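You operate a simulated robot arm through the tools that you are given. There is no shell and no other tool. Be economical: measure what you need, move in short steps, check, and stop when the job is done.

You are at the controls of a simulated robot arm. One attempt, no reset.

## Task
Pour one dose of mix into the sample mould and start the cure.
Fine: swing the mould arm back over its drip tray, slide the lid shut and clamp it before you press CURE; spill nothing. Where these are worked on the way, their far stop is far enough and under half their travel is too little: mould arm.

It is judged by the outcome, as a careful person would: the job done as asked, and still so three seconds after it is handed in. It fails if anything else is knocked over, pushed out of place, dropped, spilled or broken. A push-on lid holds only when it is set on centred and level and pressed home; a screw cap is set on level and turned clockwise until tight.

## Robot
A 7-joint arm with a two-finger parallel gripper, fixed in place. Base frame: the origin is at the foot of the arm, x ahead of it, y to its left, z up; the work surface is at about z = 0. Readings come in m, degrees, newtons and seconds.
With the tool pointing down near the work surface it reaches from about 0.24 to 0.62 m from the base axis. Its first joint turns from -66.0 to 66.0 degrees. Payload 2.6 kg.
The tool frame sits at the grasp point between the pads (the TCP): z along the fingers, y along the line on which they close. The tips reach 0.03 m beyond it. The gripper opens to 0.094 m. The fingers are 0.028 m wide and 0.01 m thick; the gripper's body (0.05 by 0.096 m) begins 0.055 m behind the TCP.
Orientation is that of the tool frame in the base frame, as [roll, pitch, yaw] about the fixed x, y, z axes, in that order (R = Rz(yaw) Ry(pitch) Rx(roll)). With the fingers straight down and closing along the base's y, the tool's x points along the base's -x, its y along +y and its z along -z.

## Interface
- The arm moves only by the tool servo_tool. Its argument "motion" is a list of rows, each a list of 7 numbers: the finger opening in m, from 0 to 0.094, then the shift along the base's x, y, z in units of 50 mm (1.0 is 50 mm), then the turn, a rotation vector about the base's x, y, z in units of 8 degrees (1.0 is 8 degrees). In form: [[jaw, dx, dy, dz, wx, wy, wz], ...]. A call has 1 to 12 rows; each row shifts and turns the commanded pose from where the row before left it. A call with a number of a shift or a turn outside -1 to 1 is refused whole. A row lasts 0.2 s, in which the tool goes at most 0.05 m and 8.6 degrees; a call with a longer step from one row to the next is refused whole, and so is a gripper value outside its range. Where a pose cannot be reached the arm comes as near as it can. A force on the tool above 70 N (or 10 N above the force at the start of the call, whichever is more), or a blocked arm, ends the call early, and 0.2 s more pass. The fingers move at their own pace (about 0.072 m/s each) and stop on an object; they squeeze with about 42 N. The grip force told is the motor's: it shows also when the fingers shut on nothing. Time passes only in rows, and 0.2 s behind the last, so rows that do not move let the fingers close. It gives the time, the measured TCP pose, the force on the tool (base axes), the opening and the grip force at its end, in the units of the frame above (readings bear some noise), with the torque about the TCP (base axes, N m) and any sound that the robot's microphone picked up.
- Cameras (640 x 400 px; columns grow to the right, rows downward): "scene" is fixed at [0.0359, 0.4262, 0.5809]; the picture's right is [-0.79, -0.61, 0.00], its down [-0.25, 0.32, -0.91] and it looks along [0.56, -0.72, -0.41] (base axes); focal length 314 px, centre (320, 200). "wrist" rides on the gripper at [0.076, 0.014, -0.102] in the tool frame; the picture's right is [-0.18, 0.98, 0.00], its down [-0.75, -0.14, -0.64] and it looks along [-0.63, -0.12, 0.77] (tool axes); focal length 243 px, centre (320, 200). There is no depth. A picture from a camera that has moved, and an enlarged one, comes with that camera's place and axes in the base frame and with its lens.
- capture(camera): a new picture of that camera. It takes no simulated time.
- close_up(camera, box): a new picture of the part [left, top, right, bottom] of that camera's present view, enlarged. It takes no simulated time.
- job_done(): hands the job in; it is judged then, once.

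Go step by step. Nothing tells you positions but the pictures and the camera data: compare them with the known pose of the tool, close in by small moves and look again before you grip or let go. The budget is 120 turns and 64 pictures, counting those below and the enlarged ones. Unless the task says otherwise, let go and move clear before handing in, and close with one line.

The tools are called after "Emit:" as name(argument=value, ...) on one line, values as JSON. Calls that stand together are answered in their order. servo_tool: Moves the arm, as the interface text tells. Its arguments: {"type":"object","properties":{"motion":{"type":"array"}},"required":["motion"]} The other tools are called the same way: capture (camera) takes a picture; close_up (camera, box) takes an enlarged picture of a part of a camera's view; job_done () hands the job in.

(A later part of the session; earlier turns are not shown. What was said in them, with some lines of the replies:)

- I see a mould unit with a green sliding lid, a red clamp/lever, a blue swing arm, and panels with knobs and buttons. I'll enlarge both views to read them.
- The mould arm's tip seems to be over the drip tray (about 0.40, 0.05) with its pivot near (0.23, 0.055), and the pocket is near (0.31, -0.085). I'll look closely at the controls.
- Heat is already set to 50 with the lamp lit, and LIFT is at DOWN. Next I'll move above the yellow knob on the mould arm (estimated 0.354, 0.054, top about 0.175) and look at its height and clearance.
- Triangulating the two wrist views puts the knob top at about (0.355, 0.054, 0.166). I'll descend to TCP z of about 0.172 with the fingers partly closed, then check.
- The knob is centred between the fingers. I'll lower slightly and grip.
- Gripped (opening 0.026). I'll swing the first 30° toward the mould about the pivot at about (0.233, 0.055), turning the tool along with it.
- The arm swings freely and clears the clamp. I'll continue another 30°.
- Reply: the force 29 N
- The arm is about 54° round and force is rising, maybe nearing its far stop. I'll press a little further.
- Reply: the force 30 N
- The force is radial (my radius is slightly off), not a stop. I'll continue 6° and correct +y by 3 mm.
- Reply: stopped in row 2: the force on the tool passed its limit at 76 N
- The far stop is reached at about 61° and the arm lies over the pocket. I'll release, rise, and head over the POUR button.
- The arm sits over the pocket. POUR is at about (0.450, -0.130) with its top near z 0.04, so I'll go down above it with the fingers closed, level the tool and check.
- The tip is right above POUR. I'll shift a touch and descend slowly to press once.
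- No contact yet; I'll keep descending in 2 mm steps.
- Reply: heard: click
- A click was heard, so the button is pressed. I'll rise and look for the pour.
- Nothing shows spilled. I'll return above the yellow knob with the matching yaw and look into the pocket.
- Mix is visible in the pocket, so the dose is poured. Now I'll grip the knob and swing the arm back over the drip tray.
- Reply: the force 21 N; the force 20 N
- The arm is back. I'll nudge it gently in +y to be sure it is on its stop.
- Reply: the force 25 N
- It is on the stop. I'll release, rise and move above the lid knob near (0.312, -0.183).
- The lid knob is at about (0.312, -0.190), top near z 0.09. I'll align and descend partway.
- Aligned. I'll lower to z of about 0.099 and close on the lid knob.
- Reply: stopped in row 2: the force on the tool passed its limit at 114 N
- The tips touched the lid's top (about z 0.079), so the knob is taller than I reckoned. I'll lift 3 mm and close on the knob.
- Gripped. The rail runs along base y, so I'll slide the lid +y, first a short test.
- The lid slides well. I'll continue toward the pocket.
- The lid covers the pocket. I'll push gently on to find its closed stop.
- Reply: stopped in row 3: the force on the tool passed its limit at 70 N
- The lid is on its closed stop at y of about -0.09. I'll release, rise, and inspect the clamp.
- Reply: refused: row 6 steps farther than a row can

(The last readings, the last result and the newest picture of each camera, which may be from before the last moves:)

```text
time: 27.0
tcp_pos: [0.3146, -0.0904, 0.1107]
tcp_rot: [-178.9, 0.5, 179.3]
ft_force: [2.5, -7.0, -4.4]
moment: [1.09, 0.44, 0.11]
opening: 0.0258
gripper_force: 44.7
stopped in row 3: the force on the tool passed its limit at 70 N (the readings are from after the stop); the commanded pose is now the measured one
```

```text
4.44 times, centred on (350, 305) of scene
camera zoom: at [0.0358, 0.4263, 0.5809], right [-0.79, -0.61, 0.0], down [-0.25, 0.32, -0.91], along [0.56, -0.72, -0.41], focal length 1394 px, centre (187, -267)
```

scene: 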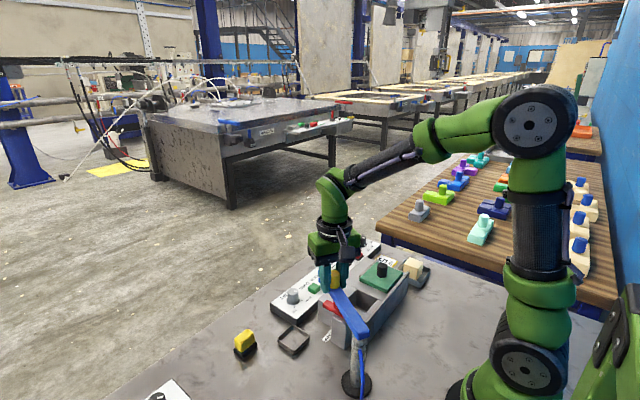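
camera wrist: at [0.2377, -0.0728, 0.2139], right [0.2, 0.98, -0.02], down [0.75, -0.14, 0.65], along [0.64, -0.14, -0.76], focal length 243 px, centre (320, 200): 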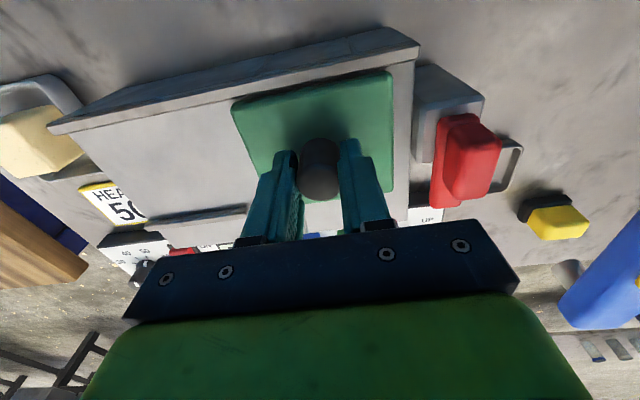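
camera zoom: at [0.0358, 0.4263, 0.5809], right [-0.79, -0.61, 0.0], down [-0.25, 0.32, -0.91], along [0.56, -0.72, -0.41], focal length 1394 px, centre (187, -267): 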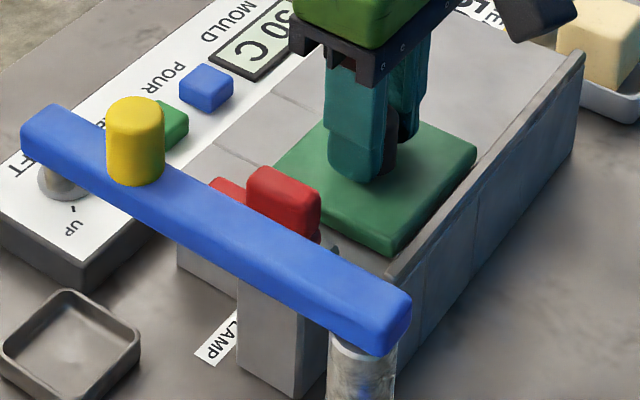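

That call was refused for its step size. I'll redo it with smaller steps.

Emit:
servo_tool(motion=[[0.05, 0, 0, 0, 0, 0, 0], [0.05, 0, 0, 0, 0, 0, 0], [0.05, 0, 0, 0.6, 0, 0, 0], [0.05, 0, 0, 0.8, 0, 0, 0], [0.05, 0, 0.4, 0.5, -0.13, 0.06, 0.08], [0.05, 0, 0.5, 0.4, 0, 0, 0], [0.05, 0, 0.5, 0.4, 0, 0, 0]])

Emit:
close_up(camera="wrist", box=[180, 0, 500, 200])

Emit:
close_up(camera="scene", box=[300, 260, 400, 350])

```text
time: 28.6
tcp_pos: [0.3129, -0.0185, 0.2459]
tcp_rot: [-177.9, 0.1, 179.9]
ft_force: [0.0, 0.3, -0.5]
moment: [0.03, 0.02, 0.03]
opening: 0.05
gripper_force: 0.0
```

```text
2.00 times, centred on (340, 100) of wrist
camera zoom: at [0.2376, -0.0012, 0.3495], right [0.19, 0.98, -0.04], down [0.75, -0.12, 0.65], along [0.63, -0.15, -0.76], focal length 485 px, centre (280, 400)
```

zoom: 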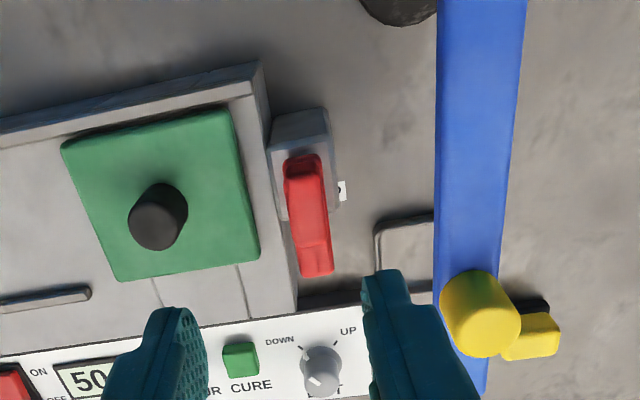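

```text
4.44 times, centred on (350, 305) of scene
camera zoom: at [0.0359, 0.4262, 0.5809], right [-0.79, -0.61, 0.0], down [-0.25, 0.32, -0.91], along [0.56, -0.72, -0.41], focal length 1394 px, centre (187, -267)
```

zoom: 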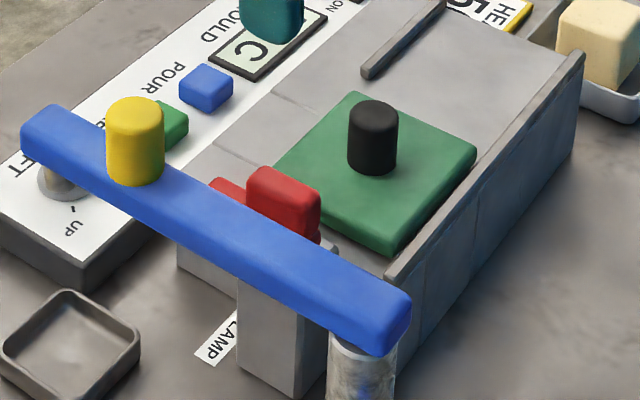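

I levelled the wrong way; I'll correct that, and zoom on the clamp.

Emit:
servo_tool(motion=[[0.05, 0, 0, 0, 0.26, 0, 0]])

Emit:
close_up(camera="wrist", box=[290, 40, 370, 150])

```text
time: 29.0
tcp_pos: [0.3137, -0.0182, 0.2467]
tcp_rot: [180.0, 0.1, 179.9]
ft_force: [-0.1, 0.8, -0.4]
moment: [0.01, -0.02, -0.02]
opening: 0.0502
gripper_force: 0.0
```

```text
3.64 times, centred on (330, 95) of wrist
camera zoom: at [0.2379, -0.0052, 0.3499], right [0.19, 0.98, 0.0], down [0.75, -0.14, 0.64], along [0.63, -0.12, -0.77], focal length 882 px, centre (284, 582)
```

zoom: 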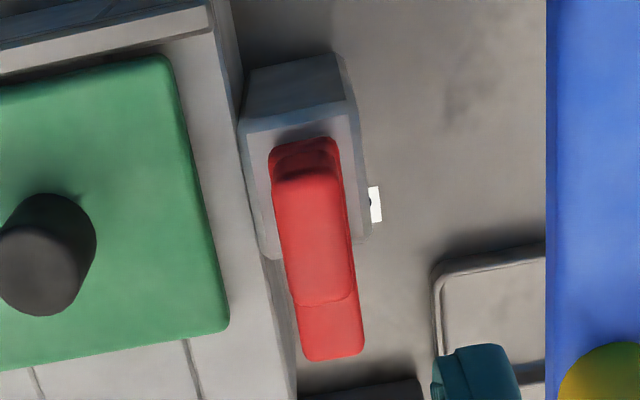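

The clamp bar lies along +x from a pivot at about (0.311, -0.0125) on its post, with a handle block on top (z about 0.11). Turning it 90° clockwise brings the bar over the lid, so I'll descend over the block.

Emit:
servo_tool(motion=[[0.05, 0.03, 0.11, -0.8, 0, 0, 0], [0.05, 0, 0, -0.8, 0, 0, 0], [0.05, 0, 0, -0.6, 0, 0, 0]])

Emit:
capture(camera="wrist")

Emit:
close_up(camera="scene", box=[300, 230, 400, 320])

```text
time: 29.8
tcp_pos: [0.3156, -0.0139, 0.1362]
tcp_rot: [180.0, 0.1, 180.0]
ft_force: [-1.1, 0.0, -0.3]
moment: [-0.02, 0.01, 0.03]
opening: 0.0499
gripper_force: 0.0
```

```text
18 pictures are left
camera wrist: at [0.2397, 0.0005, 0.2398], right [0.19, 0.98, 0.0], down [0.75, -0.14, 0.64], along [0.63, -0.12, -0.77], focal length 243 px, centre (320, 200)
```

wrist: 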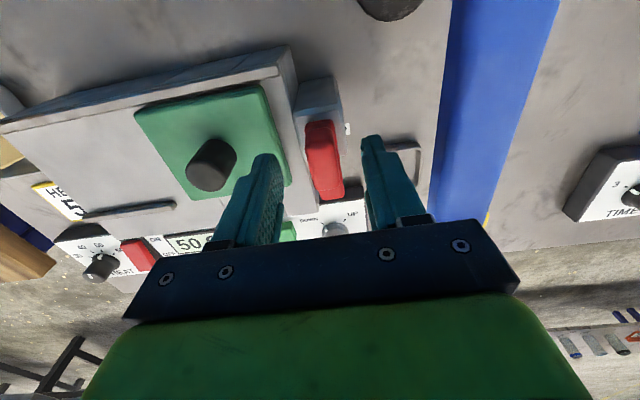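

```text
4.44 times, centred on (350, 275) of scene
camera zoom: at [0.0358, 0.4262, 0.5809], right [-0.79, -0.61, 0.0], down [-0.25, 0.32, -0.91], along [0.56, -0.72, -0.41], focal length 1394 px, centre (187, -133)
```

zoom: 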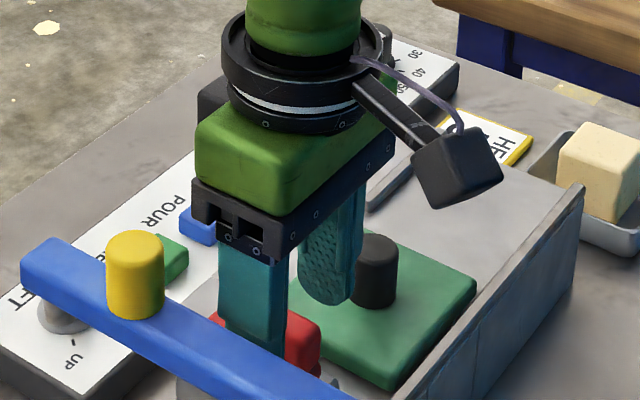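

The red block is between the fingers. I'll lower about 15 mm and close.

Emit:
servo_tool(motion=[[0.05, 0, 0, -0.15, 0, 0, 0], [0.05, 0, 0, -0.15, 0, 0, 0], [0.0, 0, 0, 0, 0, 0, 0], [0.0, 0, 0, 0, 0, 0, 0], [0.0, 0, 0, 0, 0, 0, 0]])

Emit:
close_up(camera="wrist", box=[200, 60, 440, 230])

```text
time: 31.0
tcp_pos: [0.3158, -0.0114, 0.1203]
tcp_rot: [179.9, 0.0, -180.0]
ft_force: [1.9, 15.1, -7.4]
moment: [0.14, -0.51, -0.04]
opening: 0.0181
gripper_force: 45.0
```

```text
2.35 times, centred on (320, 145) of wrist
camera zoom: at [0.2398, 0.0016, 0.2249], right [0.18, 0.98, 0.0], down [0.75, -0.14, 0.64], along [0.63, -0.12, -0.77], focal length 571 px, centre (320, 329)
```

zoom: 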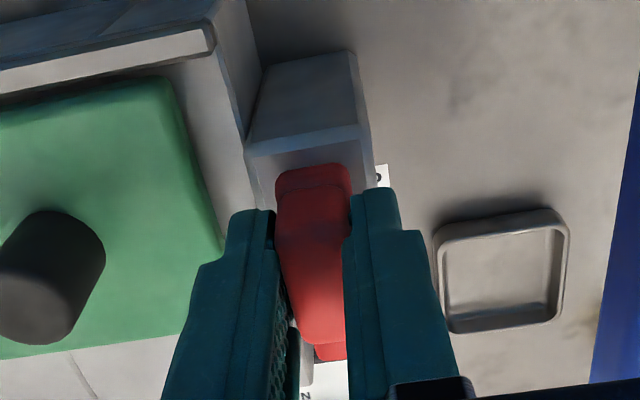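

Gripped on the block. I'll twist clockwise 24° first and check the forces.

Emit:
servo_tool(motion=[[0, 0, 0.03, 0, 0, 0, 0], [0, 0, -0.013, 0, 0, 0, -0.75], [0, 0, -0.013, 0, 0, 0, -0.75], [0, -0.004, -0.01, 0, 0, 0, -0.75], [0, -0.004, -0.01, 0, 0, 0, -0.75]])

Emit:
close_up(camera="wrist", box=[200, 60, 440, 230])

```text
time: 32.2
tcp_pos: [0.3153, -0.0123, 0.1204]
tcp_rot: [179.9, -0.1, 156.0]
ft_force: [8.6, 28.6, -14.1]
moment: [-0.24, -0.49, 0.01]
opening: 0.018
gripper_force: 44.9
```

```text
2.35 times, centred on (320, 145) of wrist
camera zoom: at [0.252, 0.031, 0.2249], right [0.57, 0.82, 0.0], down [0.63, -0.44, 0.64], along [0.53, -0.36, -0.77], focal length 571 px, centre (320, 329)
```

zoom: 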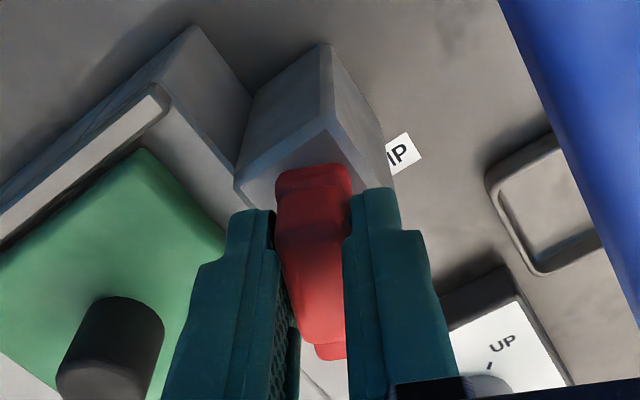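

It turns freely. I'll continue, relieving the sideways force slightly.

Emit:
servo_tool(motion=[[0, -0.005, 0.04, -0.01, 0, 0, -0.75], [0, -0.008, 0.01, 0, 0, 0, -0.75], [0, -0.008, -0.005, 0, 0, 0, -0.75], [0, -0.008, -0.005, 0, 0, 0, -0.75], [0, -0.01, -0.005, 0, 0, 0, -0.75]])

```text
time: 33.4
tcp_pos: [0.3148, -0.0115, 0.121]
tcp_rot: [179.8, 0.2, 125.9]
ft_force: [30.5, 7.8, -13.0]
moment: [0.76, 0.55, -0.01]
opening: 0.018
gripper_force: 45.0
```

Now the side force is in +x, so the pivot is nearer the block's centre. I'll correct +x and finish the turn.

Emit:
servo_tool(motion=[[0, 0.04, 0, 0, 0, 0, -0.75], [0, 0.02, 0, 0, 0, 0, -0.75], [0, 0, 0, 0, 0, 0, -0.75], [0, 0, 0, 0, 0, 0, -0.75]])

Emit:
capture(camera="wrist")

```text
time: 34.4
tcp_pos: [0.3153, -0.0126, 0.1212]
tcp_rot: [-179.7, 0.0, 101.6]
ft_force: [-23.1, 0.8, 40.4]
moment: [-0.52, -0.29, 0.0]
opening: 0.0178
gripper_force: 45.0
```

```text
14 pictures are left
camera wrist: at [0.3145, 0.0642, 0.2248], right [1.0, 0.02, 0.0], down [0.02, -0.77, 0.64], along [0.01, -0.64, -0.77], focal length 243 px, centre (320, 200)
```

wrist: 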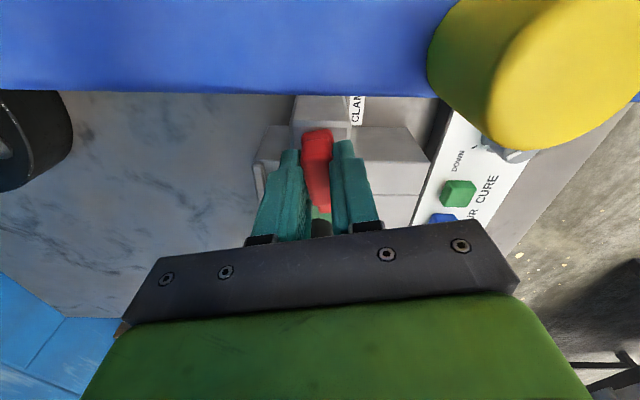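

About 78° turned, with some upward force. I'll ease 1 mm up and turn the last 12°.

Emit:
servo_tool(motion=[[0, -0.025, 0, 0.02, 0, 0, 0], [0, 0, 0, 0, 0, 0, -0.75], [0, 0, 0, 0, 0, 0, -0.75]])

Emit:
close_up(camera="scene", box=[290, 240, 410, 330])

```text
time: 35.2
tcp_pos: [0.3145, -0.013, 0.121]
tcp_rot: [-179.9, 0.0, 89.7]
ft_force: [-9.6, -4.1, 10.6]
moment: [1.52, -0.03, 0.03]
opening: 0.0177
gripper_force: 44.9
```

```text
4.44 times, centred on (350, 285) of scene
camera zoom: at [0.0358, 0.4262, 0.5809], right [-0.79, -0.61, 0.0], down [-0.25, 0.32, -0.91], along [0.56, -0.72, -0.41], focal length 1394 px, centre (187, -178)
```

zoom: 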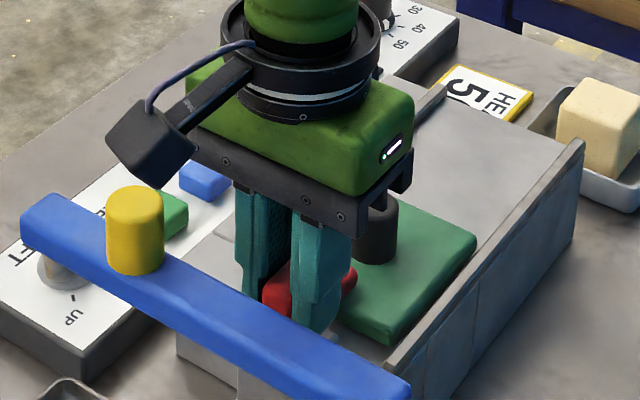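

Turned 90°. I'll check gently for an end stop a few degrees further.

Emit:
servo_tool(motion=[[0, 0, 0, 0, 0, 0, -0.4], [0, 0, 0, 0, 0, 0, -0.3]])

```text
time: 35.8
tcp_pos: [0.3152, -0.0133, 0.1223]
tcp_rot: [-180.0, 0.2, 84.8]
ft_force: [-14.0, -8.3, 9.0]
moment: [-0.51, 0.11, 1.84]
opening: 0.0179
gripper_force: 44.8
```

A 1.8 N m resistance shows the stop is reached. I'll release, rise, and look.

Emit:
servo_tool(motion=[[0.05, 0, 0, 0, 0, 0, 0], [0.05, 0, 0, 0, 0, 0, 0], [0.05, 0, 0, 0.6, 0, 0, 0], [0.05, 0, 0, 0.9, 0, 0, 0], [0.05, 0, 0, 0.9, 0, 0, 0.9]])

Emit:
close_up(camera="scene", box=[290, 240, 410, 330])

Emit:
close_up(camera="wrist", box=[240, 40, 440, 200])

```text
time: 37.0
tcp_pos: [0.316, -0.0128, 0.2418]
tcp_rot: [-179.9, 0.1, 91.6]
ft_force: [0.9, 0.4, 0.8]
moment: [0.02, 0.04, 0.0]
opening: 0.0502
gripper_force: 0.1
```

```text
4.44 times, centred on (350, 285) of scene
camera zoom: at [0.0359, 0.4262, 0.5809], right [-0.79, -0.61, 0.0], down [-0.25, 0.32, -0.91], along [0.56, -0.72, -0.41], focal length 1394 px, centre (187, -178)
```

zoom: 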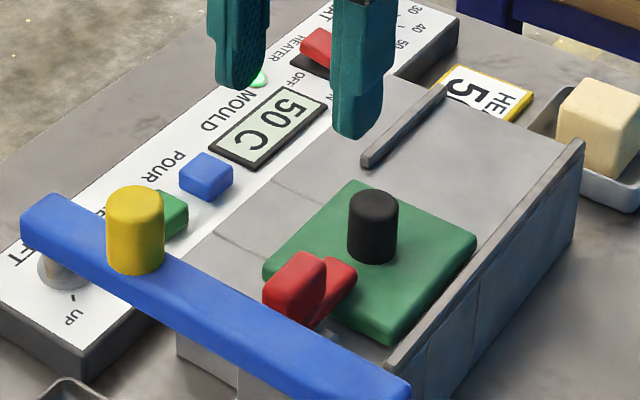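

```text
2.50 times, centred on (340, 120) of wrist
camera zoom: at [0.3283, 0.0634, 0.3448], right [0.99, -0.16, 0.0], down [-0.12, -0.76, 0.64], along [-0.1, -0.63, -0.77], focal length 606 px, centre (270, 400)
```

zoom: 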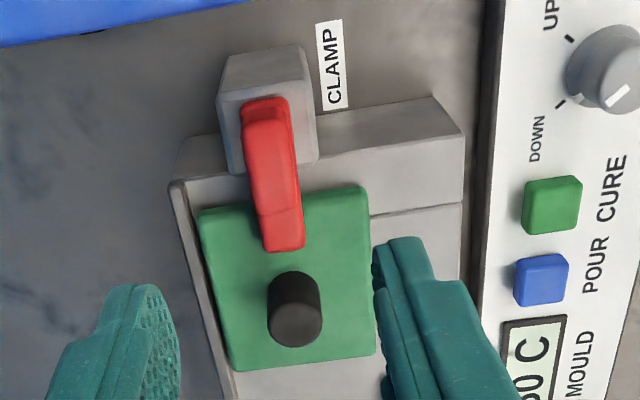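

The clamp bar is over the closed lid. Next is CURE at about (0.447, -0.086); I'll move above it with the fingers closed.

Emit:
servo_tool(motion=[[0, 0.26, -0.146, 0, 0, 0, 1], [0, 0.26, -0.146, 0, 0, 0, 1], [0, 0.26, -0.146, 0, 0, 0, 1], [0, 0.26, -0.146, 0, 0, 0, 1], [0, 0.26, -0.146, 0, 0, 0, 1], [0, 0.26, -0.146, 0, 0, 0, 1], [0, 0.26, -0.146, 0, 0, 0, 1], [0, 0.26, -0.146, 0, 0, 0, 1], [0, 0.26, -0.146, -0.8, 0, 0, 1], [0, 0.28, -0.146, -0.8, 0, 0, 1], [0, 0, 0, -0.8, 0, 0, 1]])

Emit:
capture(camera="wrist")

```text
time: 39.4
tcp_pos: [0.4474, -0.0856, 0.1215]
tcp_rot: [-179.9, 0.0, 179.7]
ft_force: [0.4, -0.4, 0.1]
moment: [0.0, 0.0, -0.01]
opening: 0.0003
gripper_force: 33.2
```

```text
10 pictures are left
camera wrist: at [0.3704, -0.0713, 0.2244], right [0.19, 0.98, 0.0], down [0.75, -0.14, 0.64], along [0.63, -0.12, -0.77], focal length 243 px, centre (320, 200)
```

wrist: 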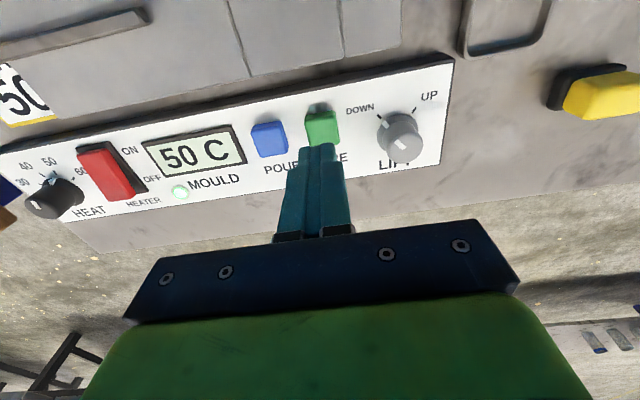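

The tip is over CURE. I'll descend slowly and press.

Emit:
servo_tool(motion=[[0, 0, 0.04, -0.5, 0, 0, 0], [0, 0, 0, -0.3, 0, 0, 0], [0, 0, 0, -0.14, 0, 0, 0], [0, 0, 0, -0.06, 0, 0, 0], [0, 0, 0, -0.05, 0, 0, 0], [0, 0, 0, -0.05, 0, 0, 0]])

```text
time: 40.8
tcp_pos: [0.4458, -0.0836, 0.0677]
tcp_rot: [180.0, 0.0, 179.5]
ft_force: [1.3, 0.3, 2.1]
moment: [-0.04, -0.04, -0.01]
opening: 0.0
gripper_force: 32.5
```

Emit:
servo_tool(motion=[[0, 0, 0, -0.03, 0, 0, 0], [0, 0, 0, -0.02, 0, 0, 0]])

```text
time: 41.4
tcp_pos: [0.447, -0.0849, 0.0643]
tcp_rot: [-179.9, 0.0, 179.5]
ft_force: [-1.1, -0.3, 2.9]
moment: [-0.03, 0.03, -0.03]
opening: 0.0
gripper_force: 32.8
heard: click
```

A click was heard from CURE. I'll rise clear and check the final state.

Emit:
servo_tool(motion=[[0, 0, 0, 0.5, 0, 0, 0], [0, 0, 0, 0.8, 0, 0, 0], [0, 0, 0, 0.8, 0, 0, 0], [0, 0, 0, 0.8, 0, 0, 0]])

Emit:
close_up(camera="wrist", box=[100, 0, 500, 200])

Emit:
close_up(camera="scene", box=[230, 220, 450, 370])

```text
time: 42.4
tcp_pos: [0.4469, -0.0843, 0.2098]
tcp_rot: [180.0, 0.0, 179.5]
ft_force: [-0.2, 0.5, 0.3]
moment: [0.03, -0.01, -0.01]
opening: 0.0
gripper_force: 32.7
```

```text
1.60 times, centred on (300, 100) of wrist
camera zoom: at [0.3704, -0.0697, 0.3137], right [0.19, 0.98, 0.0], down [0.75, -0.15, 0.64], along [0.63, -0.12, -0.77], focal length 388 px, centre (352, 360)
```

zoom: 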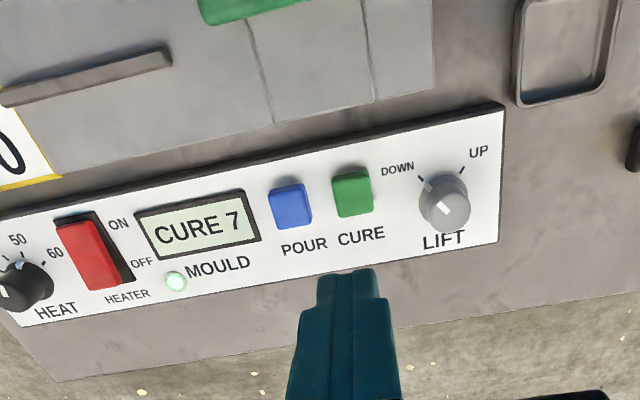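

```text
2.67 times, centred on (340, 295) of scene
camera zoom: at [0.0359, 0.4262, 0.5809], right [-0.79, -0.61, 0.0], down [-0.25, 0.32, -0.91], along [0.56, -0.72, -0.41], focal length 836 px, centre (267, -53)
```

zoom: 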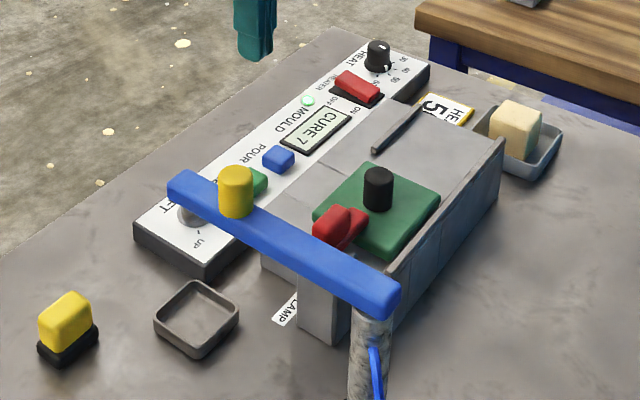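

The display reads CURE 7, the arm is over its tray, the lid is shut and clamped, nothing is spilled, and the gripper is clear. I'm handing in.

Emit:
job_done()

```text
The job is handed in.
```

I poured one dose into the mould and swung the arm back over its drip tray. I then shut and clamped the lid and started the cure, and the display showed CURE 7 when I handed in.
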